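You operate a simulated robot arm through the tools that you are given. There is no shell and no other tool. Be economical: measure what you need, move in short steps, check, and stop when the job is done.

Carry out the task below with a simulated robot arm. There is one attempt and no reset: what you move stays moved.

Task
Cool things down: dial to LOW, tray vent and lid open, white pot out from under the lamp.
Fine: the pot stays on the plant stand; leave the lamp on.
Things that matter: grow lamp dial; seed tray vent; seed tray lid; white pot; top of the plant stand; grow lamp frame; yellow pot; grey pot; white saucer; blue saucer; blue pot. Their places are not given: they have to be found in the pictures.

It is judged by the outcome, as a careful person would: the job done as asked, and still so three seconds after it is handed in. It fails if anything else is knocked over, pushed out of place, dropped, spilled or broken. A push-on lid holds only when it is set on centred and level and pressed home; a screw cap is set on level and turned clockwise until tight.

Robot
A 6-joint arm with a two-finger parallel gripper, fixed in place. Base frame: the origin is at the foot of the arm, x ahead of it, y to its left, z up; the work surface is at about z = 0.78. Units: m, degrees, N and s.
With the tool pointing down near the work surface it reaches from about 0.24 to 0.64 m from the base axis. Its first joint turns from -66.0 to 66.0 degrees. Payload 2.7 kg.
The tool frame sits at the grasp point between the pads (the TCP): z along the fingers, y along the line on which they close. The tips reach 0.023 m beyond it. The gripper opens to 0.094 m. The fingers are 0.038 m wide and 0.01 m thick; the gripper's body (0.054 by 0.096 m) begins 0.039 m behind the TCP.
Orientation is told as [roll, pitch, yaw] about the base's x, y, z axes, in that order, counted from this pose: with the fingers straight down and closing along the base's y, the tool's x points along the base's -x, its y along +y and its z along -z.

Tools
- The arm moves only by the tool servo_tool. Its argument "series" is a list of rows, each a list of 7 numbers: the opening, from 0 (shut) to 1 (fully open), then the shift along the base's x, y, z in units of 300 mm (1.0 is 300 mm), then the turn, a rotation vector about the base's x, y, z in units of 120 degrees (1.0 is 120 degrees). In form: [[fingers, tx, ty, tz, ax, ay, az], ...]. A call has 1 to 10 rows; each row is the pose to reach, as a shift and turn from the pose commanded when the call began. A call with a number of a shift or a turn outside -1 to 1 is refused whole. Each row takes 0.2 s and may step no farther than 0.05 m and 8.6 degrees from the row before; otherwise, or with a gripper value out of range, the whole call is refused. Where a pose cannot be reached the arm comes as near as it can. A force on the tool above 90 N (or 10 N above the force at the start of the call, whichever is more), or a blocked arm, ends the call early, and 0.2 s more pass. The fingers move at their own pace (about 0.045 m/s each) and stop on an object; they squeeze with about 25 N. The grip force told is the motor's: it shows also when the fingers shut on nothing. Time passes only in rows, and 0.2 s behind the last, so rows that repeat a pose let the fingers close. It gives the time, the measured TCP pose, the force on the tool (base axes), the opening and the grip force at its end, in the units of the frame above (readings bear some noise).
- Cameras (640 x 400 px; columns grow to the right, rows downward): "scene" is fixed at [0.0793, -0.4329, 1.4096]; the picture's right is [0.74, -0.67, 0.00], its down [-0.35, -0.39, -0.85] and it looks along [0.57, 0.63, -0.52] (base axes); focal length 287 px, centre (320, 200). "wrist" rides on the gripper at [-0.039, 0, -0.044] in the tool frame; the picture's right is [0.00, -1.00, 0.00], its down [0.97, 0.00, -0.24] and it looks along [0.24, 0.00, 0.97] (tool axes); focal length 218 px, centre (320, 200).
- capture(camera): a new picture of that camera. The clock stands still meanwhile.
- measure_at(camera, pixels): there is no depth. For up to 12 entries [column, row, z] of the newest picture of that camera ("zoom" is the newest enlarged one), the place [x, y] in the base frame at which the ray of that pixel passes the height z, good to about 0.002 m. The clock stands still meanwhile.
- inspect(camera, box): a new picture of the part [left, top, right, bottom] of that camera's present view, enlarged. The clock stands still meanwhile.
- close_job(): hands the job in; it is judged then, once.

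Work in short steps. Measure before you move; look again where a grasp or a placing could have gone wrong, and mend it. You have 80 turns and 34 pictures in all, those below and enlarged ones among them. Open the gripper and draw the arm clear of the work before you hand the job in, unless the task says otherwise; then end with one line.

The tools are called after "Call:" by a JSON object that holds its "name" and its "arguments". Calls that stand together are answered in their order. servo_tool: Moves the arm, as the interface text tells. Its arguments: {"type":"object","properties":{"series":{"type":"array"}},"required":["series"]} The other tools are called the same way: capture (camera) takes a picture; measure_at (camera, pixels) gives the place at which the rays of pixels pass given heights; inspect (camera, box) takes an enlarged picture of a part of a camera's view; close_job () hands the job in.

At the start:

```text
t: 0.0
tcp_pos: [0.4633, 0.1037, 1.1673]
tcp_rot: [0.0, -0.1, 0.1]
wrist_force: [0.7, 0.3, 0.2]
finger_gap: 0.094
grasp_force: 0.0
```

scene: 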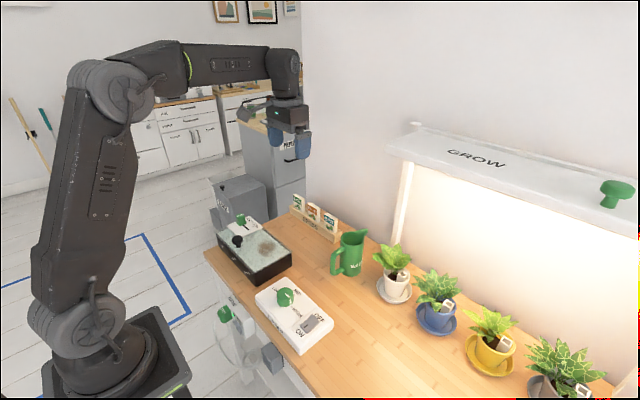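
wrist: 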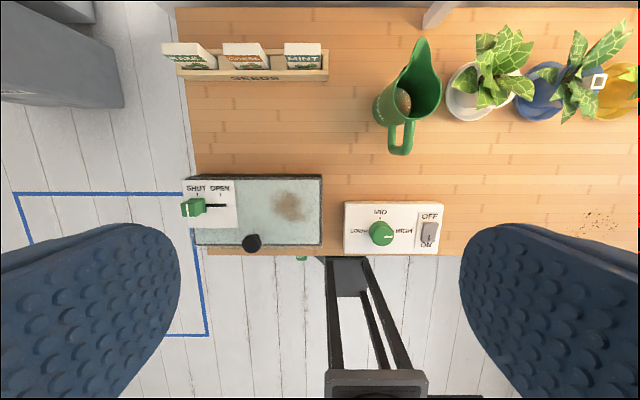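

The wrist view shows the tray (about 255,210) with vent slider (193,208), the dial (380,233) and the pots at upper right. I enlarge these to see the details.

Call:
{"name": "inspect", "arguments": {"camera": "wrist", "box": [170, 160, 460, 270]}}

Call:
{"name": "inspect", "arguments": {"camera": "scene", "box": [200, 190, 360, 360]}}

Call:
{"name": "inspect", "arguments": {"camera": "scene", "box": [340, 110, 640, 400]}}

```text
2.21 times, centred on (315, 215) of wrist
```

zoom: 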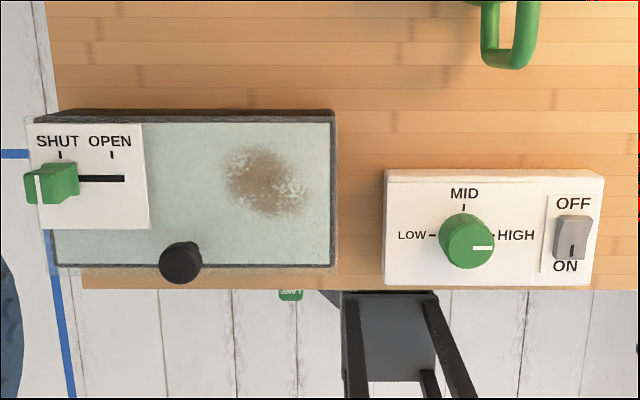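

```text
2.35 times, centred on (280, 275) of scene
```

zoom: 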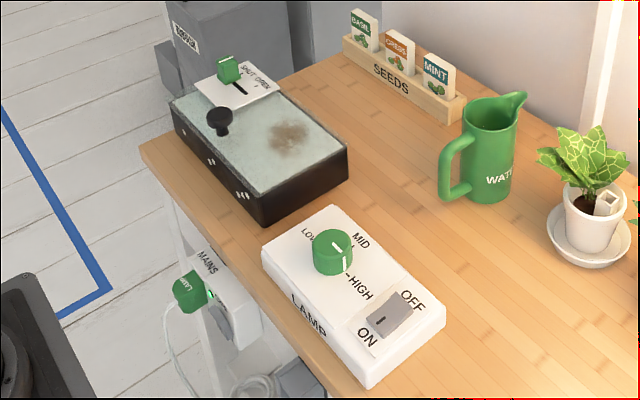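

```text
1.38 times, centred on (490, 255) of scene
```

zoom: 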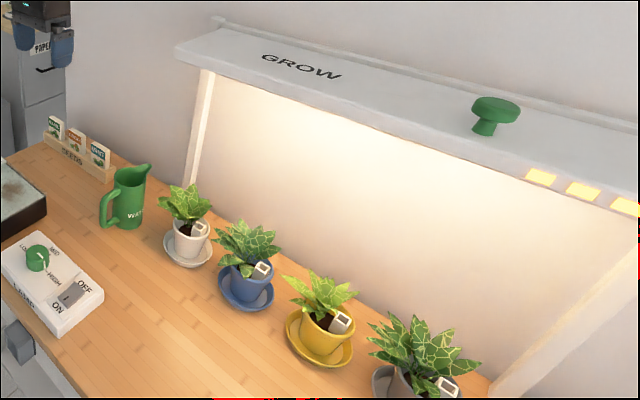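

Measure these features from both cameras at several heights to triangulate.

Call:
{"name": "measure_at", "arguments": {"camera": "wrist", "pixels": [[381.5, 233, 0.82], [381.5, 233, 0.86], [195, 207, 0.86], [195, 207, 0.92], [251.6, 243, 0.86], [251.6, 243, 0.92], [322, 176, 0.84], [322, 245, 0.84], [195, 246, 0.84], [344, 202, 0.81], [437, 255, 0.81], [482, 105, 0.78]]}}

Call:
{"name": "measure_at", "arguments": {"camera": "scene", "pixels": [[285, 293, 0.82], [285, 293, 0.86], [241, 217.5, 0.86], [241, 217.5, 0.92], [237, 240, 0.86], [237, 240, 0.92], [291, 257, 0.84], [254, 273, 0.84], [263, 367, 0.84], [394, 291, 0.78], [402, 170, 1.1], [388, 245, 0.78]]}}

```text
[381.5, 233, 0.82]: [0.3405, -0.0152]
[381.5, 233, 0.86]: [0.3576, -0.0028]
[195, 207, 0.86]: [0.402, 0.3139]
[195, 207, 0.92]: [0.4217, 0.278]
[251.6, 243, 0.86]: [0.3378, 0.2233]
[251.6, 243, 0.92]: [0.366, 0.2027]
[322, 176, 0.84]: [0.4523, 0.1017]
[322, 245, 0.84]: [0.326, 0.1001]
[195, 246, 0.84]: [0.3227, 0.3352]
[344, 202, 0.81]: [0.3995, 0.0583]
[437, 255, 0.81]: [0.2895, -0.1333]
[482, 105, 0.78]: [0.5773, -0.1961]
```

```text
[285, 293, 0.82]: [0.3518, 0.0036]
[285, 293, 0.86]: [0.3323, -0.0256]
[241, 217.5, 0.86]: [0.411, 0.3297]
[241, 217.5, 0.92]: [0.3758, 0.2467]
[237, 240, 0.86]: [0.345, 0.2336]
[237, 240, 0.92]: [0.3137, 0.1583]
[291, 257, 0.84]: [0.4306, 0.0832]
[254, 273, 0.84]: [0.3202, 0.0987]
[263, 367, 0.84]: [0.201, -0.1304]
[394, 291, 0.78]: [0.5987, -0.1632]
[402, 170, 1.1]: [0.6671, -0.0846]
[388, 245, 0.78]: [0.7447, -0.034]
```

Now locate the lamp frame and pots.

Call:
{"name": "measure_at", "arguments": {"camera": "wrist", "pixels": [[425, 26, 0.78], [442, 26, 0.78], [448, 98, 0.79], [498, 118, 0.79], [470, 121, 0.785], [515, 100, 0.785], [570, 80, 0.785], [410, 160, 0.82], [375, 110, 0.78], [195, 210, 0.865], [223, 207, 0.855], [203, 197, 0.855]]}}

Call:
{"name": "measure_at", "arguments": {"camera": "scene", "pixels": [[388, 150, 1.1], [388, 150, 1.2], [413, 124, 1.1], [413, 124, 1.2], [403, 163, 1.1], [403, 163, 1.15], [403, 163, 1.2], [390, 245, 0.78], [638, 235, 1.1], [638, 235, 1.2], [620, 185, 1.2], [500, 190, 1.15]]}}

Call:
{"name": "inspect", "arguments": {"camera": "wrist", "box": [360, 0, 640, 175]}}

```text
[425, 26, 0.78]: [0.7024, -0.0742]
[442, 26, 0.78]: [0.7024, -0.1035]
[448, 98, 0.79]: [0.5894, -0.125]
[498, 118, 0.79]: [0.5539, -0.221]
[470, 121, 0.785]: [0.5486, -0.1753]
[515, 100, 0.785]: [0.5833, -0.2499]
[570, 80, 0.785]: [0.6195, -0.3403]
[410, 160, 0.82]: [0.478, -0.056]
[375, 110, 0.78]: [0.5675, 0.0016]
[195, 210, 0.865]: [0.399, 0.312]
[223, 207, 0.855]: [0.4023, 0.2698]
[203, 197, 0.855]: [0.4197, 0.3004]
```

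```text
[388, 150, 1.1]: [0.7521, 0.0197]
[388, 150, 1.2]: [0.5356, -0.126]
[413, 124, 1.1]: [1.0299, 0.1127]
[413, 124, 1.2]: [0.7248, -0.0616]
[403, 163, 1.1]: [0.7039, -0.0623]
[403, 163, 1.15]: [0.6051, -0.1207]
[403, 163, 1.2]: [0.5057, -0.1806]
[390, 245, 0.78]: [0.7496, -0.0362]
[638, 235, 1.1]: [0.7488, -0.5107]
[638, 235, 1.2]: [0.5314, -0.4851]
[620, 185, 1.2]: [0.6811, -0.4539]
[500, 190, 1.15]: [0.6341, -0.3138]
```

```text
2.29 times, centred on (500, 88) of wrist
```

zoom: 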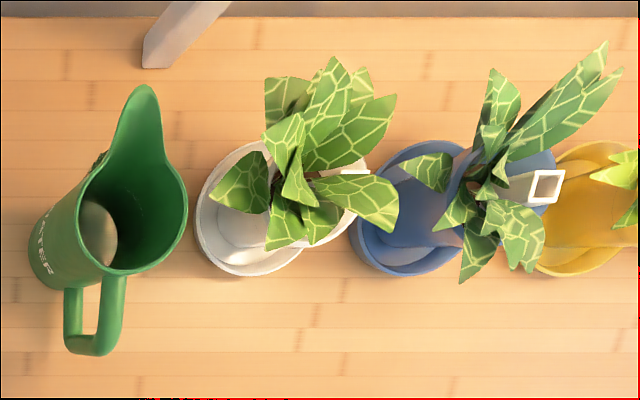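

Vent handle top is about (0.404, 0.302, 0.88), lid knob (0.341, 0.220, 0.87), dial (0.346, -0.008, 0.835). I move above the tray for a closer look.

Call:
{"name": "servo_tool", "arguments": {"series": [[1, -0.033, 0.1, -0.085, 0, 0, 0], [1, -0.067, 0.2, -0.17, 0, 0, 0], [1, -0.1, 0.31, -0.25, 0, 0, 0], [1, -0.133, 0.42, -0.33, 0, 0, 0], [1, -0.167, 0.53, -0.41, 0, 0, 0], [1, -0.2, 0.64, -0.48, 0, 0, 0], [1, -0.2, 0.66, -0.5, 0, 0, 0]]}}

Call:
{"name": "capture", "arguments": {"camera": "wrist"}}

Call:
{"name": "inspect", "arguments": {"camera": "scene", "box": [370, 100, 530, 260]}}

```text
t: 1.6
tcp_pos: [0.404, 0.3028, 1.0167]
tcp_rot: [0.2, -0.1, 0.1]
wrist_force: [-0.2, -0.1, -0.3]
finger_gap: 0.0942
grasp_force: 0.1
```

```text
27 pictures are left
```

wrist: 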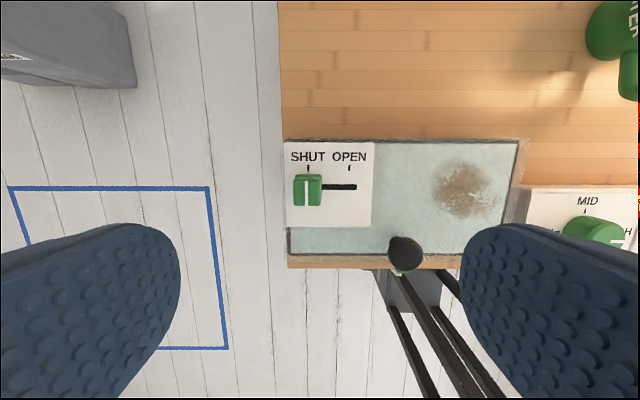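

```text
2.50 times, centred on (450, 180) of scene
```

zoom: 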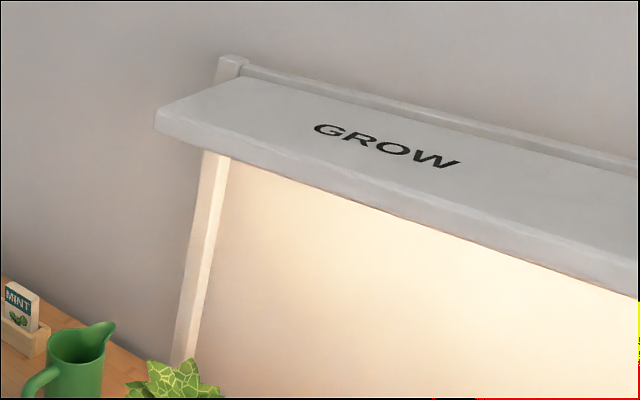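

The vent handle is at (307,190), ticks at 308 (SHUT) and 349 (OPEN). Measure precisely along with the panel corners.

Call:
{"name": "measure_at", "arguments": {"camera": "wrist", "pixels": [[307, 190, 0.88], [308, 168, 0.855], [349, 168, 0.855], [357, 187, 0.855], [404, 252, 0.875], [285, 140, 0.845], [519, 140, 0.845], [488, 252, 0.845], [288, 253, 0.845], [404, 270, 0.855]]}}

Call:
{"name": "measure_at", "arguments": {"camera": "scene", "pixels": [[385, 144, 1.12], [385, 144, 1.16], [385, 144, 1.2], [420, 132, 1.12], [420, 132, 1.16], [420, 132, 1.2], [384, 151, 1.12], [384, 151, 1.16], [406, 161, 1.1], [406, 161, 1.14], [394, 245, 0.8]]}}

```text
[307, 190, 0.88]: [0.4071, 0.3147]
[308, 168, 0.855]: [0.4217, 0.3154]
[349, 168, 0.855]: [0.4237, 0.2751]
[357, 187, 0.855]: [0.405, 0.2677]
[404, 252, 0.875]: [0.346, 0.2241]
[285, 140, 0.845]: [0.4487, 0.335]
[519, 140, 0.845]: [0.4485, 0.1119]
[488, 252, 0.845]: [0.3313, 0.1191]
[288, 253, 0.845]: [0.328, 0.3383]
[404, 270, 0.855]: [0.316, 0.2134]
```

```text
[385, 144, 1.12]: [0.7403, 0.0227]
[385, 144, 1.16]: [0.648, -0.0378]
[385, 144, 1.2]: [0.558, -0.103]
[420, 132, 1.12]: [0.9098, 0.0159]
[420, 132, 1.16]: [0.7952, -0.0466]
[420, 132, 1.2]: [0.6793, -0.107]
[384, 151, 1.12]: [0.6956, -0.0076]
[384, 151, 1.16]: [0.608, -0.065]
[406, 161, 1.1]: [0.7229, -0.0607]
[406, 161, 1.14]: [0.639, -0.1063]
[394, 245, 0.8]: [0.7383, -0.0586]
```

Handle centre (0.407,0.314), OPEN at y≈0.275. I descend over the handle with open fingers to TCP z≈0.886.

Call:
{"name": "servo_tool", "arguments": {"series": [[1, 0.013, 0.037, -0.11, 0, 0, 0], [1, 0.013, 0.037, -0.22, 0, 0, 0], [1, 0.013, 0.037, -0.33, 0, 0, 0], [1, 0.013, 0.037, -0.4, 0, 0, 0], [1, 0.013, 0.037, -0.437, 0, 0, 0], [0.1, 0.013, 0.037, -0.437, 0, 0, 0], [0.1, 0.013, 0.037, -0.437, 0, 0, 0], [0.1, 0.013, 0.037, -0.437, 0, 0, 0], [0.1, 0.013, 0.037, -0.437, 0, 0, 0], [0.1, 0.013, 0.037, -0.437, 0, 0, 0]]}}

Call:
{"name": "capture", "arguments": {"camera": "wrist"}}

```text
t: 3.8
tcp_pos: [0.4071, 0.3121, 0.8865]
tcp_rot: [0.0, -0.1, 0.1]
wrist_force: [1.2, 3.5, -1.3]
finger_gap: 0.0238
grasp_force: 42.5
```

```text
25 pictures are left
```

wrist: 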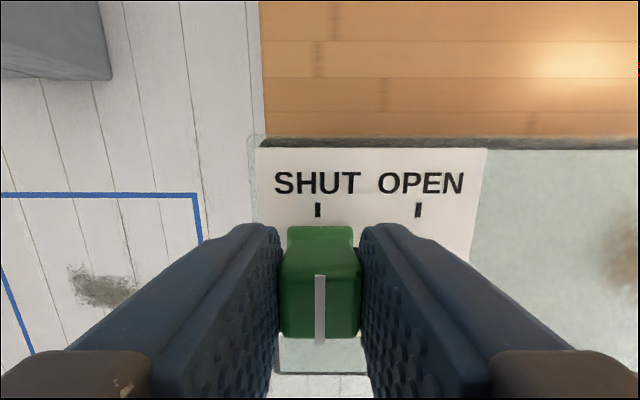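

Fingers hold the handle (gap 24 mm). Slide toward OPEN by 40 mm along -y.

Call:
{"name": "servo_tool", "arguments": {"series": [[0.1, 0, -0.03, 0, 0, 0, 0], [0.1, 0, -0.06, 0, 0, 0, 0], [0.1, 0, -0.09, 0, 0, 0, 0], [0.1, 0, -0.115, 0, 0, 0, 0], [0.1, 0, -0.133, 0, 0, 0, 0], [0.1, 0, -0.133, 0, 0, 0, 0]]}}

Call:
{"name": "capture", "arguments": {"camera": "wrist"}}

```text
t: 5.2
tcp_pos: [0.4068, 0.2727, 0.8855]
tcp_rot: [0.1, -0.1, 0.2]
wrist_force: [0.8, 5.8, -4.1]
finger_gap: 0.0237
grasp_force: 45.1
```

```text
24 pictures are left
```

wrist: 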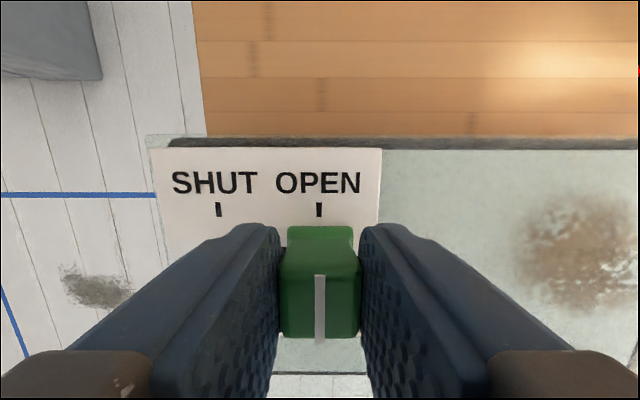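

The pointer is at the OPEN tick (319). Release, rise, and look at the lid knob.

Call:
{"name": "servo_tool", "arguments": {"series": [[0.6, 0, 0, 0, 0, 0, 0], [0.6, 0, 0, 0, 0, 0, 0], [0.6, 0, 0, 0, 0, 0, 0], [0.6, 0, 0, 0.1, 0, 0, 0], [0.6, 0, 0, 0.22, 0, 0, 0], [0.6, -0.05, -0.05, 0.34, 0, 0, 0], [0.6, -0.13, -0.1, 0.4, 0, 0, 0], [0.6, -0.21, -0.17, 0.4, 0, 0, 0]]}}

Call:
{"name": "capture", "arguments": {"camera": "wrist"}}

Call:
{"name": "inspect", "arguments": {"camera": "scene", "box": [200, 190, 310, 290]}}

```text
t: 7.0
tcp_pos: [0.3444, 0.2214, 1.0072]
tcp_rot: [-0.1, -0.1, 0.0]
wrist_force: [-0.3, -0.4, 0.3]
finger_gap: 0.0566
grasp_force: 0.1
```

```text
23 pictures are left
```

wrist: 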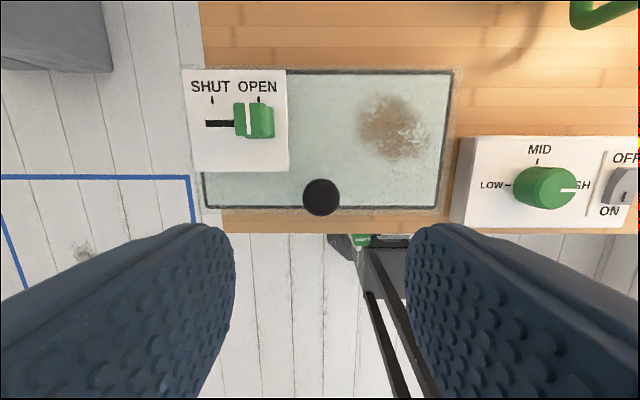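

```text
4.00 times, centred on (255, 240) of scene
```

zoom: 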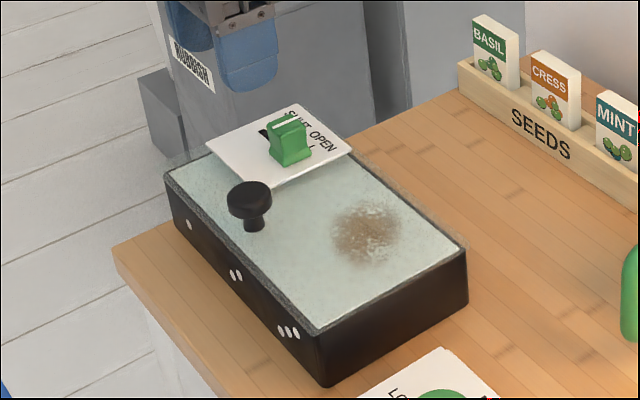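

The knob top is at (321,197); measure it and the lid edges.

Call:
{"name": "measure_at", "arguments": {"camera": "wrist", "pixels": [[321, 197, 0.875], [321, 197, 0.88], [303, 197, 0.875], [340, 197, 0.875], [203, 208, 0.845], [438, 208, 0.845], [452, 72, 0.845], [546, 187, 0.835]]}}

Call:
{"name": "measure_at", "arguments": {"camera": "zoom", "pixels": [[250, 190, 0.875], [250, 190, 0.885], [254, 228, 0.845], [254, 228, 0.835], [318, 332, 0.845], [466, 245, 0.845], [318, 332, 0.835], [466, 245, 0.835], [326, 386, 0.78]]}}

```text
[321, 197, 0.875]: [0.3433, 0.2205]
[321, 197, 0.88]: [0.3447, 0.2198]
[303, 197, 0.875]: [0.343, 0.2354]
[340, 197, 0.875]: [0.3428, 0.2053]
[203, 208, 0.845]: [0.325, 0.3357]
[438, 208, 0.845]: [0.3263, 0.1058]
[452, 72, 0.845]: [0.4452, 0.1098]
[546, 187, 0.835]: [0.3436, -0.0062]
```

```text
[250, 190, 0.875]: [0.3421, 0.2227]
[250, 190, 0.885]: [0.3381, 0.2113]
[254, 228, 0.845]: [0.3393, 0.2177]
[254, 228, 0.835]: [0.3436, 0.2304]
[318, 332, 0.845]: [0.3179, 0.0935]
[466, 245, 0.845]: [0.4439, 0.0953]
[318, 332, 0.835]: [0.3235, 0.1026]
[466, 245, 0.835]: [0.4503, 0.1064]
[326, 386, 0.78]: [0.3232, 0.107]
```

Knob head centre (0.343, 0.2205), top ≈0.875. Descend to TCP z 0.880 and grip.

Call:
{"name": "servo_tool", "arguments": {"series": [[0.6, -0.004, -0.003, -0.12, 0, 0, 0], [0.6, -0.004, -0.003, -0.24, 0, 0, 0], [0.6, -0.004, -0.003, -0.35, 0, 0, 0], [0.6, -0.004, -0.003, -0.424, 0, 0, 0], [0.1, -0.004, -0.003, -0.424, 0, 0, 0], [0.1, -0.004, -0.003, -0.424, 0, 0, 0], [0.1, -0.004, -0.003, -0.424, 0, 0, 0], [0.1, -0.004, -0.003, -0.424, 0, 0, 0]]}}

```text
t: 8.8
tcp_pos: [0.3448, 0.2204, 0.8801]
tcp_rot: [0.1, 0.0, 0.0]
wrist_force: [4.0, -5.7, -4.7]
finger_gap: 0.031
grasp_force: 44.9
```

Knob held (gap 31 mm). Lift gently along the arc assumed for a hinge at the far edge, to about 20°.

Call:
{"name": "servo_tool", "arguments": {"series": [[0.1, 0.008, 0, 0.03, 0, 0, 0], [0.1, 0.02, 0, 0.059, 0, 0, 0], [0.1, 0.035, 0, 0.088, 0, 0, 0], [0.1, 0.053, 0, 0.115, 0, 0, 0], [0.1, 0.053, 0, 0.115, 0, 0, 0]]}}

Call:
{"name": "inspect", "arguments": {"camera": "scene", "box": [190, 130, 350, 290]}}

```text
t: 10.0
tcp_pos: [0.3581, 0.2202, 0.9144]
tcp_rot: [-0.3, 0.4, 0.0]
wrist_force: [-13.7, -14.1, -4.9]
finger_gap: 0.0311
grasp_force: 45.1
```

```text
2.50 times, centred on (270, 210) of scene
```

zoom: 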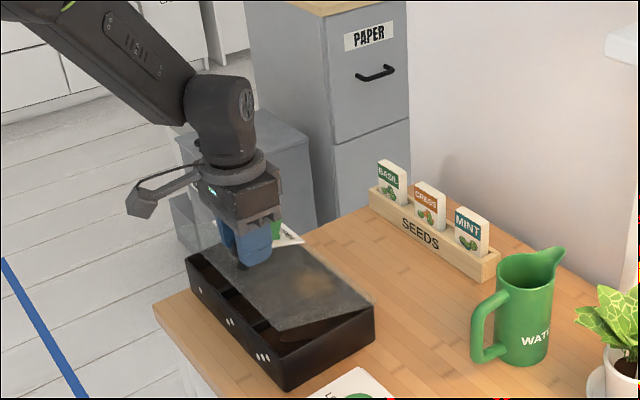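

The lid hinges at the far edge and is lifting. Continue the arc to ~60°.

Call:
{"name": "servo_tool", "arguments": {"series": [[0.1, 0.017, 0, 0.027, 0, 0, 0], [0.1, 0.036, 0, 0.05, 0, 0, 0], [0.1, 0.072, 0, 0.081, 0, 0, 0], [0.1, 0.112, 0, 0.108, 0, 0, 0], [0.1, 0.154, 0, 0.13, 0, 0, 0], [0.1, 0.2, 0, 0.146, 0, 0, 0], [0.1, 0.2, 0, 0.146, 0, 0, 0]]}}

Call:
{"name": "inspect", "arguments": {"camera": "scene", "box": [190, 130, 350, 290]}}

```text
t: 11.6
tcp_pos: [0.4182, 0.2211, 0.9619]
tcp_rot: [-0.2, 0.1, 0.1]
wrist_force: [-13.4, -16.9, 8.1]
finger_gap: 0.0308
grasp_force: 44.2
```

```text
2.50 times, centred on (270, 210) of scene
```

zoom: 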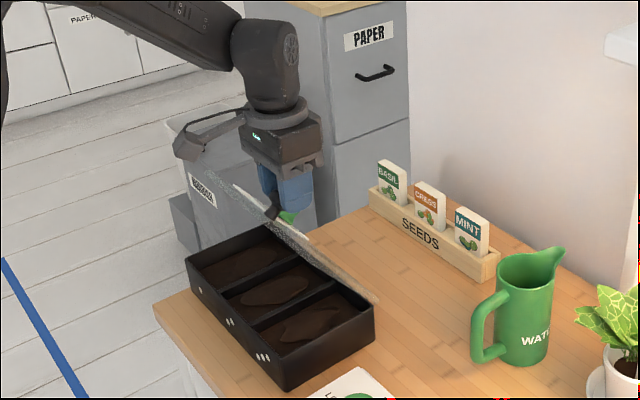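

Lid at ~60°. Continue to ~100°, watching force.

Call:
{"name": "servo_tool", "arguments": {"series": [[0.1, 0.048, 0, 0.009, 0, 0, 0], [0.1, 0.096, 0, 0.013, 0, 0, 0], [0.1, 0.144, 0, 0.01, 0, 0, 0], [0.1, 0.19, 0, 0.002, 0, 0, 0], [0.1, 0.22, 0, -0.007, 0, 0, 0], [0.1, 0.25, 0, -0.019, 0, 0, 0], [0.1, 0.25, 0, -0.019, 0, 0, 0]]}}

Call:
{"name": "inspect", "arguments": {"camera": "scene", "box": [190, 130, 350, 290]}}

```text
t: 13.2
tcp_pos: [0.4962, 0.2197, 0.954]
tcp_rot: [0.1, -0.2, 0.1]
wrist_force: [-4.8, -8.7, 23.5]
finger_gap: 0.0309
grasp_force: 44.7
```

```text
2.50 times, centred on (270, 210) of scene
```

zoom: 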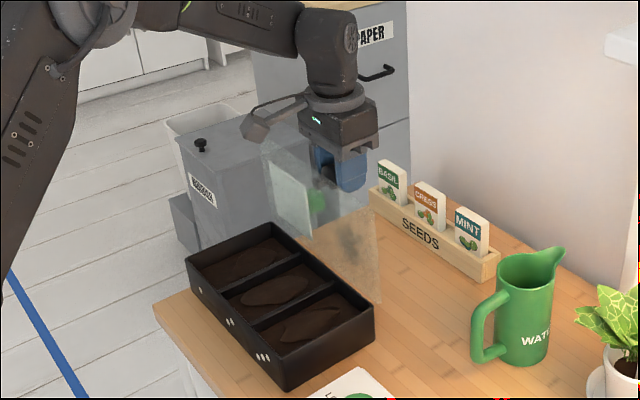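

Lid is past vertical. Nudge a little further, then release and retreat upward.

Call:
{"name": "servo_tool", "arguments": {"series": [[0.1, 0.018, 0, -0.005, 0, 0, 0], [0.1, 0.036, 0, -0.013, 0, 0, 0], [0.1, 0.036, 0, -0.013, 0, 0, 0]]}}

Call:
{"name": "servo_tool", "arguments": {"series": [[0.6, 0, 0, 0, 0, 0, 0], [0.6, 0, 0, 0, 0, 0, 0], [0.6, 0, 0, 0, 0, 0, 0], [0.6, 0, 0, 0.06, 0, 0, 0], [0.6, 0, 0, 0.15, 0, 0, 0], [0.6, 0, 0, 0.28, 0, 0, 0], [0.6, 0, 0, 0.4, 0, 0, 0]]}}

Call:
{"name": "inspect", "arguments": {"camera": "scene", "box": [190, 130, 350, 290]}}

```text
t: 14.0
tcp_pos: [0.506, 0.2208, 0.9499]
tcp_rot: [0.1, -0.1, 0.1]
wrist_force: [-4.3, -6.9, 22.2]
finger_gap: 0.0314
grasp_force: 45.7
```

```text
t: 15.6
tcp_pos: [0.5055, 0.2205, 1.0703]
tcp_rot: [0.0, -0.1, 0.0]
wrist_force: [-0.3, 0.5, 0.0]
finger_gap: 0.0566
grasp_force: 0.0
```

```text
2.50 times, centred on (270, 210) of scene
```

zoom: 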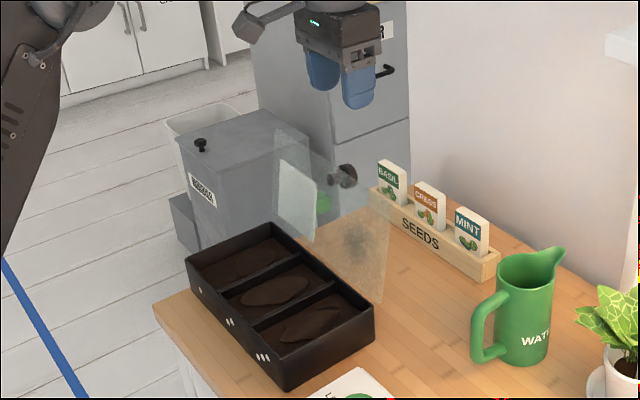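

The lid stands open by itself. Next the dial at (0.345,-0.007): move above it while turning the tool -85°.

Call:
{"name": "servo_tool", "arguments": {"series": [[0.6, -0.054, -0.076, 0, 0, 0, -0.0708], [0.6, -0.107, -0.152, 0, 0, 0, -0.1416], [0.6, -0.161, -0.227, 0, 0, 0, -0.2124], [0.6, -0.215, -0.303, 0, 0, 0, -0.2832], [0.6, -0.268, -0.379, 0, 0, 0, -0.354], [0.6, -0.322, -0.455, 0, 0, 0, -0.4248], [0.6, -0.376, -0.531, -0.05, 0, 0, -0.4956], [0.6, -0.43, -0.606, -0.09, 0, 0, -0.5664], [0.6, -0.483, -0.682, -0.13, 0, 0, -0.6372], [0.6, -0.537, -0.758, -0.167, 0, 0, -0.708]]}}

Call:
{"name": "capture", "arguments": {"camera": "wrist"}}

```text
t: 17.8
tcp_pos: [0.3421, -0.0061, 1.0215]
tcp_rot: [-0.1, -0.1, -85.0]
wrist_force: [0.4, -0.5, -0.1]
finger_gap: 0.0564
grasp_force: 0.1
```

```text
17 pictures are left
```

wrist: 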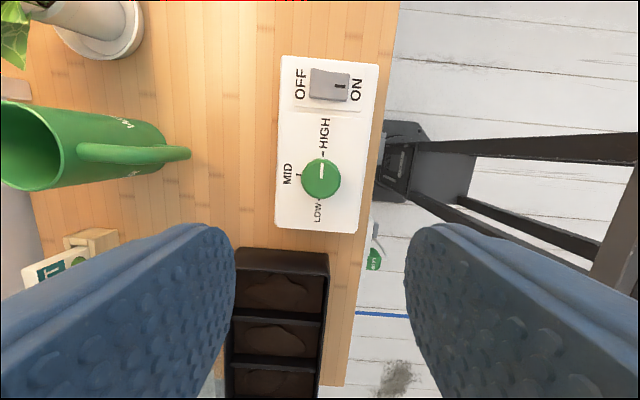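

Dial at (321,178); measure its centre and the switch.

Call:
{"name": "measure_at", "arguments": {"camera": "wrist", "pixels": [[321, 178, 0.835], [321, 198, 0.82], [301, 178, 0.835], [341, 178, 0.835], [322, 153, 0.81], [320, 201, 0.81], [330, 100, 0.82], [300, 175, 0.81]]}}

Call:
{"name": "inspect", "arguments": {"camera": "wrist", "box": [260, 100, 380, 240]}}

```text
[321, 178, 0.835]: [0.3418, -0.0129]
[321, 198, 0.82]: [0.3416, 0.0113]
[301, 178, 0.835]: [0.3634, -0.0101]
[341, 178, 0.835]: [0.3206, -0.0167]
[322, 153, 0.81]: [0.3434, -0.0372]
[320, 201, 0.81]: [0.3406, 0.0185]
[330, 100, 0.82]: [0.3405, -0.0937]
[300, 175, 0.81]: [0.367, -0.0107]
```

```text
2.86 times, centred on (320, 170) of wrist
```

zoom: 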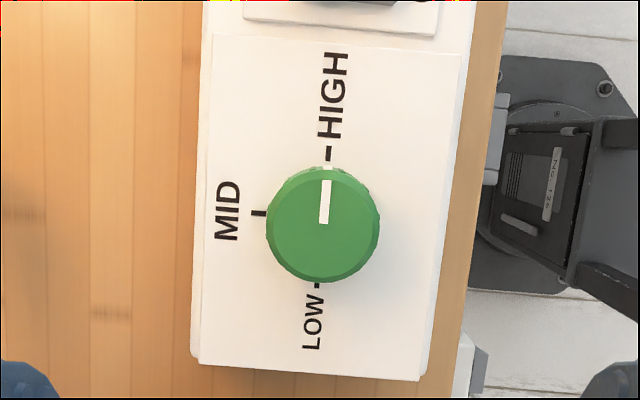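

Dial centre (0.342,-0.010), ~42 mm across. Descend and grip it.

Call:
{"name": "servo_tool", "arguments": {"series": [[0.75, 0, -0.013, -0.14, 0, 0, 0], [0.75, 0, -0.013, -0.28, 0, 0, 0], [0.75, 0, -0.013, -0.42, 0, 0, 0], [0.75, 0, -0.013, -0.54, 0, 0, 0], [0.75, 0, -0.013, -0.608, 0, 0, 0], [0.2, 0, -0.013, -0.608, 0, 0, 0], [0.2, 0, -0.013, -0.608, 0, 0, 0], [0.2, 0, -0.013, -0.608, 0, 0, 0]]}}

```text
t: 19.6
tcp_pos: [0.3432, -0.01, 0.836]
tcp_rot: [-0.3, 0.1, -85.0]
wrist_force: [-18.4, -1.2, 3.2]
finger_gap: 0.0433
grasp_force: 25.0
```

Held (43 mm). Recenter x by -1.5 mm and turn +85° (toward MID).

Call:
{"name": "servo_tool", "arguments": {"series": [[0.2, -0.005, 0, 0, 0, 0, 0.0], [0.2, -0.005, 0, 0, 0, 0, 0.0708], [0.2, -0.005, 0, 0, 0, 0, 0.1416], [0.2, -0.005, 0, 0, 0, 0, 0.2124], [0.2, -0.005, 0, 0, 0, 0, 0.2832], [0.2, -0.005, 0, 0, 0, 0, 0.354], [0.2, -0.005, 0, 0, 0, 0, 0.4248], [0.2, -0.005, 0, 0, 0, 0, 0.4956], [0.2, -0.005, 0, 0, 0, 0, 0.5664], [0.2, -0.005, 0, 0, 0, 0, 0.6372]]}}

Call:
{"name": "capture", "arguments": {"camera": "wrist"}}

```text
t: 21.8
tcp_pos: [0.3398, -0.0113, 0.8367]
tcp_rot: [0.0, 0.3, -8.4]
wrist_force: [-18.2, -19.7, -0.2]
finger_gap: 0.0415
grasp_force: 45.0
```

```text
15 pictures are left
```

wrist: 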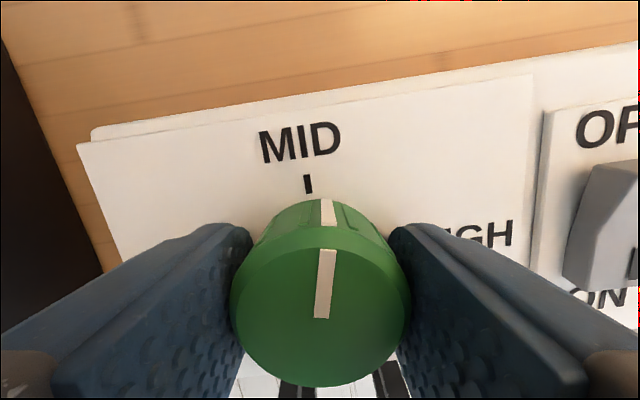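

The dial turns with the gripper. Turn another 85°.

Call:
{"name": "servo_tool", "arguments": {"series": [[0.2, 0, 0, 0, 0, 0, 0.0708], [0.2, 0, 0, 0, 0, 0, 0.1416], [0.2, 0, 0, 0, 0, 0, 0.2124], [0.2, 0, 0, 0, 0, 0, 0.2832], [0.2, 0, 0, 0, 0, 0, 0.354], [0.2, 0, 0, 0, 0, 0, 0.4248], [0.2, 0, 0, 0, 0, 0, 0.4956], [0.2, 0, 0, 0, 0, 0, 0.5664], [0.2, 0, 0, 0, 0, 0, 0.6372], [0.2, 0, 0, 0, 0, 0, 0.708]]}}

Call:
{"name": "capture", "arguments": {"camera": "wrist"}}

```text
t: 24.0
tcp_pos: [0.3426, -0.0074, 0.836]
tcp_rot: [0.0, -0.1, 76.8]
wrist_force: [6.5, 32.2, -15.2]
finger_gap: 0.0408
grasp_force: 45.1
```

```text
14 pictures are left
```

wrist: 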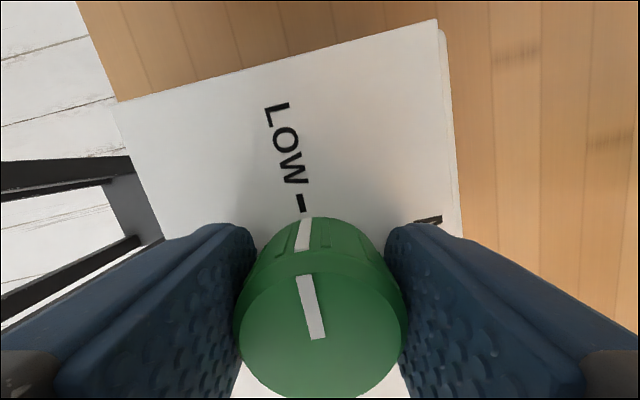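

The pointer appears lined up with the LOW tick (302,202). Release, rise and check.

Call:
{"name": "servo_tool", "arguments": {"series": [[0.75, 0, 0, 0, 0, 0, 0], [0.75, 0, 0, 0, 0, 0, 0], [0.75, 0, 0, 0, 0, 0, 0], [0.75, 0, 0, 0.08, 0, 0, 0], [0.75, 0, 0, 0.2, 0, 0, 0], [0.75, 0, 0, 0.33, 0, 0, 0], [0.75, 0, 0, 0.46, 0, 0, 0]]}}

Call:
{"name": "inspect", "arguments": {"camera": "wrist", "box": [230, 70, 430, 230]}}

```text
t: 25.6
tcp_pos: [0.3418, -0.01, 0.9747]
tcp_rot: [0.0, 0.0, 76.6]
wrist_force: [1.0, -0.4, -0.3]
finger_gap: 0.0705
grasp_force: 0.1
```

```text
2.50 times, centred on (330, 150) of wrist
```

zoom: 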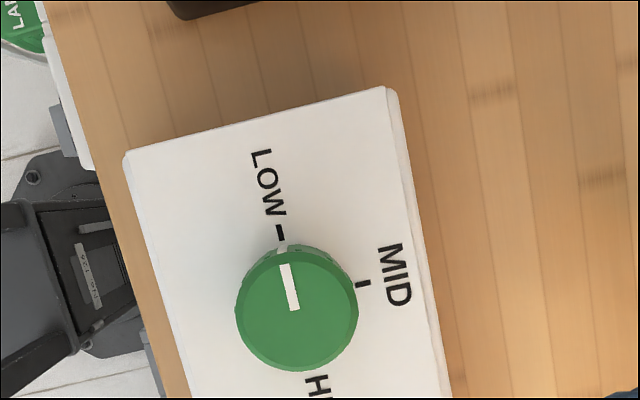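

Dial is at LOW. Now go to a viewpoint in front of the white pot, turning the tool back to yaw 0.

Call:
{"name": "servo_tool", "arguments": {"series": [[0.75, 0, -0.05, 0.1, 0, 0, -0.064], [0.75, 0, -0.12, 0.2, 0, 0, -0.128], [0.75, 0.04, -0.19, 0.25, 0, 0, -0.192], [0.75, 0.08, -0.25, 0.267, 0, 0, -0.256], [0.75, 0.12, -0.31, 0.267, 0, 0, -0.32], [0.75, 0.16, -0.37, 0.267, 0, 0, -0.384], [0.75, 0.2, -0.43, 0.267, 0, 0, -0.448], [0.75, 0.24, -0.49, 0.267, 0, 0, -0.512], [0.75, 0.28, -0.533, 0.267, 0, 0, -0.576], [0.75, 0.327, -0.533, 0.267, 0, 0, -0.638]]}}

Call:
{"name": "capture", "arguments": {"camera": "wrist"}}

Call:
{"name": "capture", "arguments": {"camera": "scene"}}

```text
t: 27.8
tcp_pos: [0.4411, -0.1694, 1.056]
tcp_rot: [0.0, 0.0, -0.3]
wrist_force: [-0.4, -0.8, 0.6]
finger_gap: 0.0703
grasp_force: 0.1
```

```text
12 pictures are left
```

wrist: 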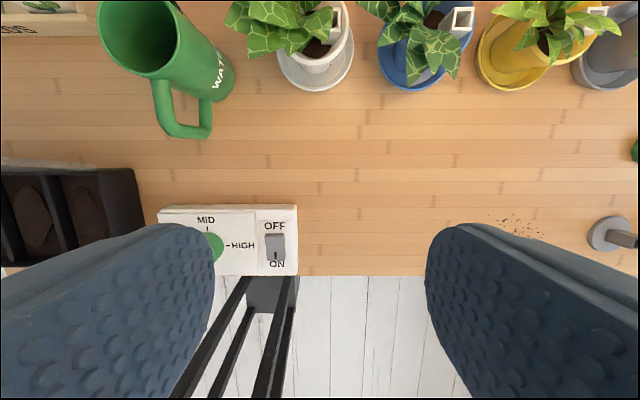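

```text
11 pictures are left
```

scene: 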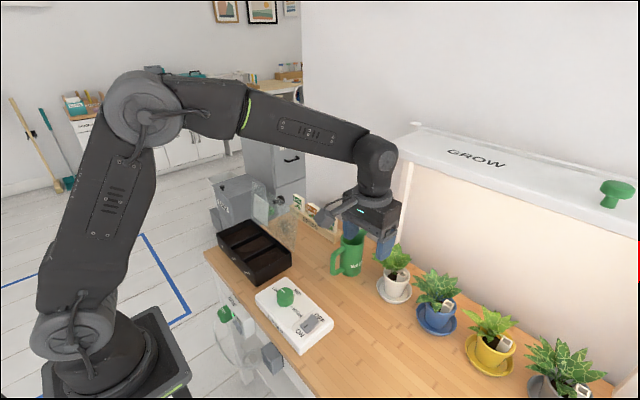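

The dial change dimmed the lamp. Enlarge the white pot in both views to size it and plan a tilted approach below the foliage.

Call:
{"name": "inspect", "arguments": {"camera": "wrist", "box": [200, 0, 500, 110]}}

Call:
{"name": "inspect", "arguments": {"camera": "scene", "box": [300, 180, 480, 345]}}

```text
2.13 times, centred on (350, 55) of wrist
```

zoom: 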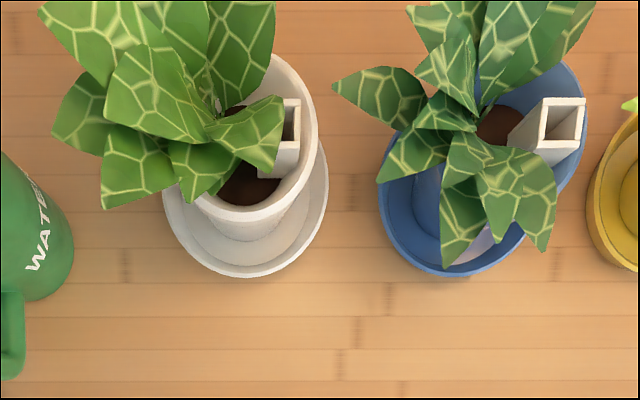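

```text
2.42 times, centred on (390, 262) of scene
```

zoom: 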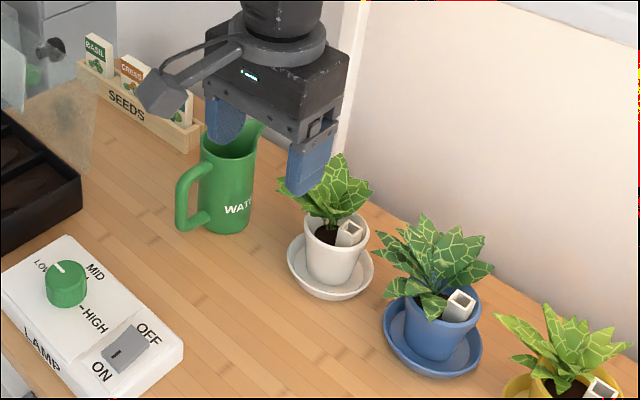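

Measure the saucer outline, pot rim and plant height.

Call:
{"name": "measure_at", "arguments": {"camera": "wrist", "pixels": [[276.5, 55, 0.795], [353.7, 48, 0.795], [314.5, 91, 0.795], [349, 8, 0.85], [349, 8, 0.86], [310, 65, 0.85], [310, 65, 0.86], [349, 20, 0.85], [312, 80, 0.785]]}}

Call:
{"name": "measure_at", "arguments": {"camera": "zoom", "pixels": [[303, 231, 0.85], [370, 240, 0.85], [337, 251, 0.85], [337, 251, 0.86], [333, 286, 0.785], [287, 260, 0.795], [374, 270, 0.795], [338, 299, 0.795], [330, 155, 0.94], [310, 205, 0.88]]}}

```text
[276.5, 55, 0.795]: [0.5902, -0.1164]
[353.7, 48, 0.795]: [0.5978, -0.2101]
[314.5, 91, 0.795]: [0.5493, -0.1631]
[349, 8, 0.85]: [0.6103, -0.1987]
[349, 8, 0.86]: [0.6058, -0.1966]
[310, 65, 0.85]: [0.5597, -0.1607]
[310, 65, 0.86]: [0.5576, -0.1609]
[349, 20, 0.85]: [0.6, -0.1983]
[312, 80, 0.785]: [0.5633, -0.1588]
```

```text
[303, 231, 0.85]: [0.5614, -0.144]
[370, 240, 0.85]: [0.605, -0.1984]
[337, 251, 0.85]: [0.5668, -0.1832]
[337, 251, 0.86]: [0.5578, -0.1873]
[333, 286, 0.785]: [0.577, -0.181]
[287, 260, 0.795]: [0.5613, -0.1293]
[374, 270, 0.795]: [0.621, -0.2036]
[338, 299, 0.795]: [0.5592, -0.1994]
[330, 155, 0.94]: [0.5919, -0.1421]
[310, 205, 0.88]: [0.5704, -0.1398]
```

Pot axis ≈(0.595,-0.163), rim radius 35 mm at z≈0.855, with leaves hanging on the near side. The gripper has a block protruding on its tool +x side, so I'll turn the tool 180° in yaw (block goes up when tilted forward) and approach nearly horizontally beneath the leaves. First back off and turn -85°.

Call:
{"name": "servo_tool", "arguments": {"series": [[0.75, -0.04, 0, 0, 0, 0, -0.07], [0.75, -0.08, 0, 0, 0, 0, -0.14], [0.75, -0.12, 0, 0, 0, 0, -0.21], [0.75, -0.16, 0, 0, 0, 0, -0.28], [0.75, -0.2, 0, 0, 0, 0, -0.35], [0.75, -0.24, 0, 0, 0, 0, -0.42], [0.75, -0.27, 0, 0, 0, 0, -0.49], [0.75, -0.27, 0, 0, 0, 0, -0.56], [0.75, -0.27, 0, 0, 0, 0, -0.63], [0.75, -0.27, 0, 0, 0, 0, -0.7]]}}

Call:
{"name": "servo_tool", "arguments": {"series": [[0.75, 0, 0, 0, 0, 0, -0.07], [0.75, 0, 0, 0, 0, 0, -0.14], [0.75, 0, 0, 0, 0, 0, -0.21], [0.75, 0, 0, 0, 0, 0, -0.28], [0.75, 0, 0, 0, 0, 0, -0.35], [0.75, 0, 0, 0, 0, 0, -0.42], [0.75, 0, 0, 0, 0, 0, -0.49], [0.75, 0, 0, 0, 0, 0, -0.56], [0.75, 0, 0, 0, 0, 0, -0.63], [0.75, 0, 0, 0, 0, 0, -0.7]]}}

```text
t: 30.0
tcp_pos: [0.3582, -0.1699, 1.0551]
tcp_rot: [0.0, 0.0, -84.2]
wrist_force: [0.0, 0.4, -0.2]
finger_gap: 0.0706
grasp_force: 0.0
```

```text
t: 32.2
tcp_pos: [0.3579, -0.1705, 1.0555]
tcp_rot: [0.1, -0.1, -168.2]
wrist_force: [-0.2, 0.0, 0.8]
finger_gap: 0.0707
grasp_force: 0.0
```

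Yaw -168° is reachable. Finish the yaw to 180°.

Call:
{"name": "servo_tool", "arguments": {"series": [[0.75, 0, 0, 0, 0, 0, -0.05], [0.75, 0, 0, 0, 0, 0, -0.098]]}}

Call:
{"name": "servo_tool", "arguments": {"series": [[0.75, 0.04, 0, -0.02, 0, -0.068, 0], [0.75, 0.08, 0, -0.06, 0, -0.136, 0], [0.75, 0.12, 0, -0.1, 0, -0.203, 0], [0.75, 0.16, 0, -0.14, 0, -0.271, 0], [0.75, 0.2, 0, -0.18, 0, -0.339, 0], [0.75, 0.23, 0, -0.22, 0, -0.406, 0], [0.75, 0.26, 0, -0.26, 0, -0.474, 0], [0.75, 0.29, 0, -0.3, 0, -0.5417, 0]]}}

Call:
{"name": "capture", "arguments": {"camera": "scene"}}

Call:
{"name": "capture", "arguments": {"camera": "wrist"}}

```text
t: 32.8
tcp_pos: [0.3592, -0.1699, 1.0548]
tcp_rot: [0.0, 0.0, -179.9]
wrist_force: [0.7, 0.4, -0.7]
finger_gap: 0.0706
grasp_force: 0.1
```

```text
t: 34.6
tcp_pos: [0.4474, -0.1702, 0.964]
tcp_rot: [0.4, 65.0, -179.6]
wrist_force: [1.6, 1.1, -0.7]
finger_gap: 0.0706
grasp_force: 0.0
```

```text
8 pictures are left
```

scene: 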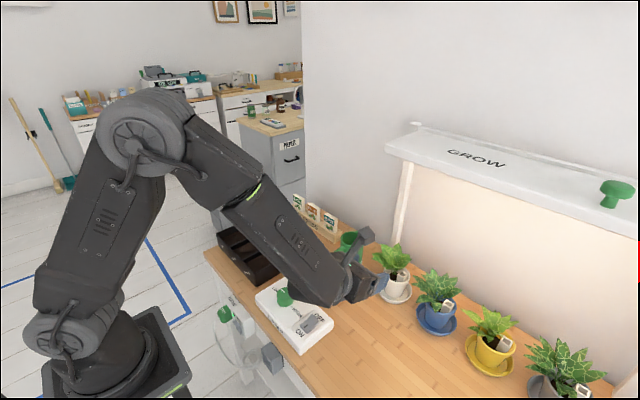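

```text
7 pictures are left
```

wrist: 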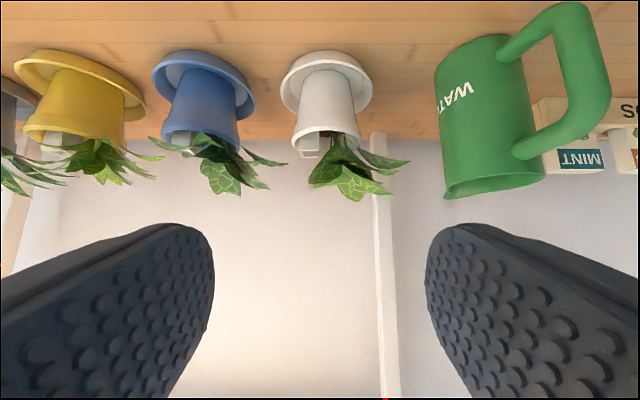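

Pose reached with the block upward; pot is almost centred (columns 297–357 at row 105). Measure its axis in this view.

Call:
{"name": "measure_at", "arguments": {"camera": "wrist", "pixels": [[292, 132, 0.855], [363, 130, 0.855], [301, 78, 0.79], [353, 78, 0.79], [326, 51, 0.8], [373, 80, 0.795], [280, 85, 0.795], [448, 195, 0.92]]}}

```text
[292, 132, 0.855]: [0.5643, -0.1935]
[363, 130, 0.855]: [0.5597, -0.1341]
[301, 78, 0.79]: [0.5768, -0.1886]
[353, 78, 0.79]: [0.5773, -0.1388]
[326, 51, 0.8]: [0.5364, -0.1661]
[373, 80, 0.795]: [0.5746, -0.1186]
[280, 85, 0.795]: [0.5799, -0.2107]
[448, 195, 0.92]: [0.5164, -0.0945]
```

Pot axis y≈-0.164. Open fully, descend in front of the pot to z 0.85 with tilt 72°, then look.

Call:
{"name": "servo_tool", "arguments": {"series": [[1, 0, 0.01, -0.1, 0, -0.02, 0], [1, 0, 0.02, -0.2, 0, -0.04, 0], [1, 0, 0.02, -0.3, 0, -0.058, 0], [1, 0, 0.02, -0.38, 0, -0.058, 0], [1, 0, 0.02, -0.38, 0, -0.058, 0]]}}

Call:
{"name": "capture", "arguments": {"camera": "wrist"}}

```text
t: 35.8
tcp_pos: [0.4457, -0.1637, 0.8514]
tcp_rot: [0.8, 71.9, -179.2]
wrist_force: [0.0, -0.5, -0.5]
finger_gap: 0.0941
grasp_force: 0.2
```

```text
6 pictures are left
```

wrist: 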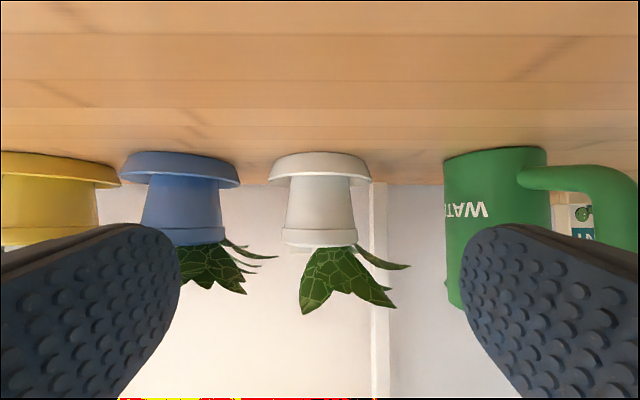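

Pot centred at column 320, foliage above the rim band. Advance straight to x≈0.584.

Call:
{"name": "servo_tool", "arguments": {"series": [[1, 0.1, 0, 0, 0, 0, 0], [1, 0.2, 0, 0, 0, 0, 0], [1, 0.28, 0, 0, 0, 0, 0], [1, 0.35, 0, 0, 0, 0, 0], [1, 0.41, 0, 0, 0, 0, 0], [1, 0.461, 0, 0, 0, 0, 0], [1, 0.461, 0, 0, 0, 0, 0]]}}

Call:
{"name": "inspect", "arguments": {"camera": "scene", "box": [300, 180, 480, 345]}}

```text
t: 37.4
tcp_pos: [0.5856, -0.1641, 0.8507]
tcp_rot: [0.7, 71.9, -179.3]
wrist_force: [-0.4, -0.7, 0.0]
finger_gap: 0.094
grasp_force: 0.1
```

```text
2.42 times, centred on (390, 262) of scene
```

zoom: 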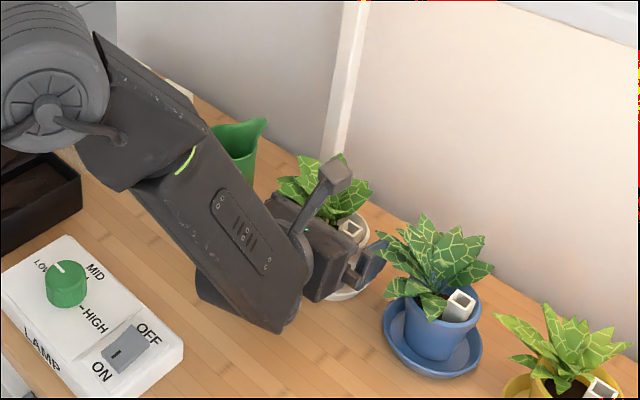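

No contact forces; pot is between the fingers. Close, then lift 10 mm and check.

Call:
{"name": "servo_tool", "arguments": {"series": [[0.3, 0, 0, 0, 0, 0, 0], [0.3, 0, 0, 0, 0, 0, 0], [0.3, 0, 0, 0, 0, 0, 0], [0.3, 0, 0, 0, 0, 0, 0]]}}

Call:
{"name": "servo_tool", "arguments": {"series": [[0.3, 0, 0, 0.02, 0, 0, 0], [0.3, 0, 0, 0.04, 0, 0, 0], [0.3, 0, 0, 0.04, 0, 0, 0]]}}

Call:
{"name": "capture", "arguments": {"camera": "wrist"}}

```text
t: 38.4
tcp_pos: [0.5862, -0.1651, 0.8515]
tcp_rot: [0.8, 71.9, -179.4]
wrist_force: [0.8, -0.1, 0.6]
finger_gap: 0.0646
grasp_force: 25.2
```

```text
t: 39.2
tcp_pos: [0.5846, -0.1645, 0.8642]
tcp_rot: [0.5, 71.9, -179.2]
wrist_force: [-0.5, 0.5, -1.6]
finger_gap: 0.0643
grasp_force: 25.2
```

```text
4 pictures are left
```

wrist: 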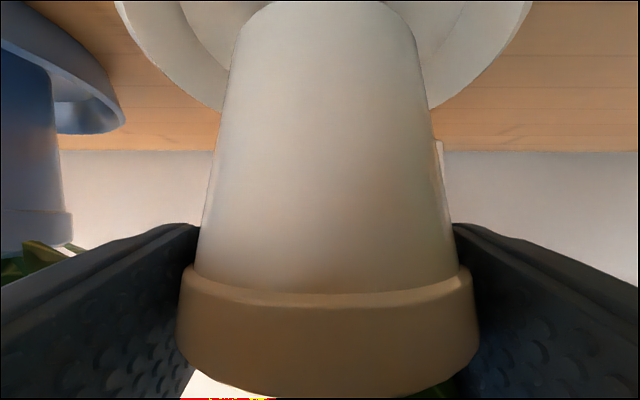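

Pot is held by its rim band and rising (load -1.6 N). Lift a further 25 mm and draw back to pot centre ≈(0.46,-0.20).

Call:
{"name": "servo_tool", "arguments": {"series": [[0.3, 0, 0, 0.03, 0, 0, 0], [0.3, 0, 0, 0.06, 0, 0, 0], [0.3, 0, 0, 0.085, 0, 0, 0], [0.3, -0.06, 0, 0.085, 0, 0, 0], [0.3, -0.13, 0, 0.085, 0, 0, 0], [0.3, -0.2, -0.02, 0.085, 0, 0, 0], [0.3, -0.28, -0.06, 0.085, 0, 0, 0], [0.3, -0.36, -0.09, 0.085, 0, 0, 0], [0.3, -0.44, -0.12, 0.085, 0, 0, 0], [0.3, -0.45, -0.12, 0.085, 0, 0, 0]]}}

Call:
{"name": "capture", "arguments": {"camera": "scene"}}

```text
t: 41.4
tcp_pos: [0.4481, -0.2014, 0.8891]
tcp_rot: [0.7, 71.9, -179.2]
wrist_force: [-0.2, 0.1, -1.6]
finger_gap: 0.0643
grasp_force: 25.3
```

```text
3 pictures are left
```

scene: 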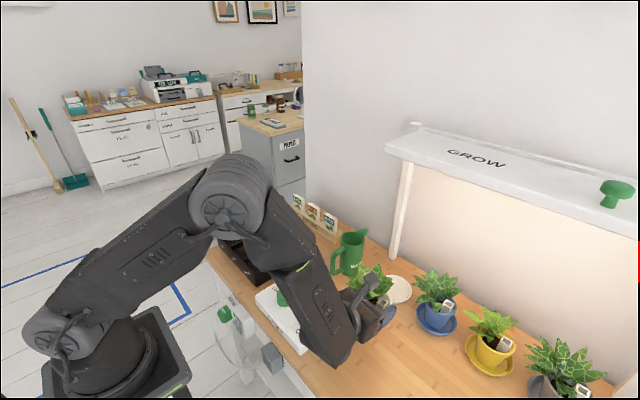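

The pot is clear and the saucer stayed. Lower it 36 mm, then creep to contact.

Call:
{"name": "servo_tool", "arguments": {"series": [[0.3, 0, 0, -0.04, 0, 0, 0], [0.3, 0, 0, -0.08, 0, 0, 0], [0.3, 0, 0, -0.11, 0, 0, 0], [0.3, 0, 0, -0.12, 0, 0, 0]]}}

Call:
{"name": "servo_tool", "arguments": {"series": [[0.3, 0, 0, -0.007, 0, 0, 0], [0.3, 0, 0, -0.014, 0, 0, 0], [0.3, 0, 0, -0.014, 0, 0, 0]]}}

```text
t: 42.4
tcp_pos: [0.4489, -0.1992, 0.8522]
tcp_rot: [0.8, 71.8, -179.2]
wrist_force: [1.0, 1.2, -2.9]
finger_gap: 0.0645
grasp_force: 25.3
```

```text
t: 43.2
tcp_pos: [0.4492, -0.1991, 0.848]
tcp_rot: [0.6, 72.0, -179.4]
wrist_force: [0.2, -0.6, -1.7]
finger_gap: 0.0644
grasp_force: 25.2
```

Not yet touching (load still -1.7 N). Creep 3 mm more at a time.

Call:
{"name": "servo_tool", "arguments": {"series": [[0.3, 0, 0, -0.005, 0, 0, 0], [0.3, 0, 0, -0.01, 0, 0, 0], [0.3, 0, 0, -0.01, 0, 0, 0]]}}

Call:
{"name": "capture", "arguments": {"camera": "wrist"}}

```text
t: 44.0
tcp_pos: [0.4496, -0.2007, 0.8464]
tcp_rot: [0.7, 72.1, -179.3]
wrist_force: [-4.2, 4.0, 12.8]
finger_gap: 0.0645
grasp_force: 24.5
```

```text
2 pictures are left
```

wrist: 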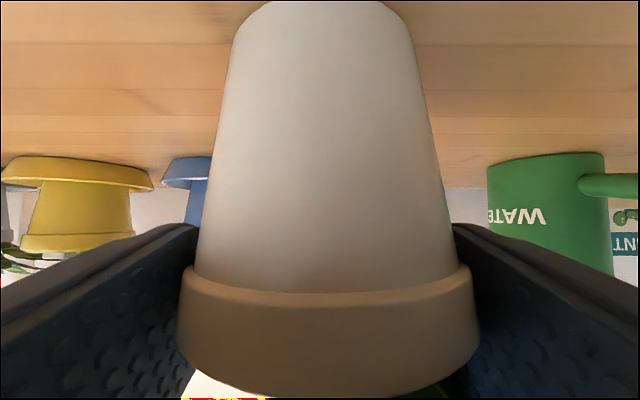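

Contact made (+12.8 N). Open the fingers and withdraw straight back.

Call:
{"name": "servo_tool", "arguments": {"series": [[1, 0, 0, 0, 0, 0, 0], [1, 0, 0, 0, 0, 0, 0], [1, 0, 0, 0, 0, 0, 0], [1, -0.04, 0, 0.005, 0, 0, 0], [1, -0.1, 0, 0.01, 0, 0, 0], [1, -0.16, 0, 0.015, 0, 0, 0], [1, -0.22, 0, 0.03, 0, 0, 0]]}}

```text
t: 45.6
tcp_pos: [0.383, -0.2001, 0.8542]
tcp_rot: [0.7, 71.9, -179.2]
wrist_force: [0.1, 0.0, 0.3]
finger_gap: 0.0939
grasp_force: 0.1
```

Clear of the pot without load. Back a little more, then rise while untilting.

Call:
{"name": "servo_tool", "arguments": {"series": [[1, -0.06, 0, 0.02, 0, 0, 0], [1, -0.1, 0, 0.06, 0, 0, 0], [1, -0.12, 0, 0.16, 0, 0, 0], [1, -0.12, 0, 0.28, 0, 0, 0], [1, -0.12, 0, 0.42, 0, 0.06, 0], [1, -0.12, 0, 0.54, 0, 0.12, 0], [1, -0.12, 0, 0.66, 0, 0.18, 0], [1, -0.12, 0, 0.7, 0, 0.24, 0]]}}

Call:
{"name": "capture", "arguments": {"camera": "scene"}}

```text
t: 47.4
tcp_pos: [0.3487, -0.2008, 1.0642]
tcp_rot: [0.3, 43.1, -179.7]
wrist_force: [0.6, 0.1, -0.8]
finger_gap: 0.0938
grasp_force: 0.2
```

```text
1 pictures are left
```

scene: 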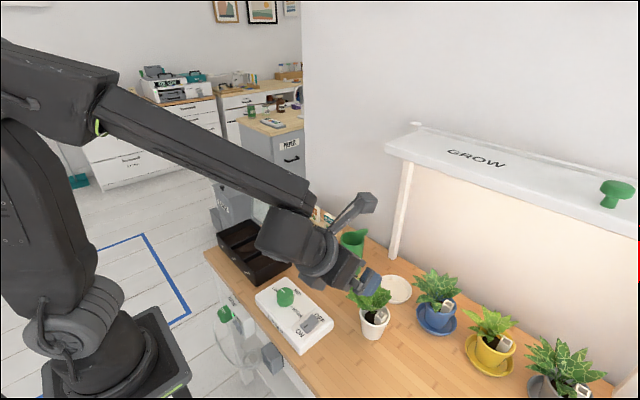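

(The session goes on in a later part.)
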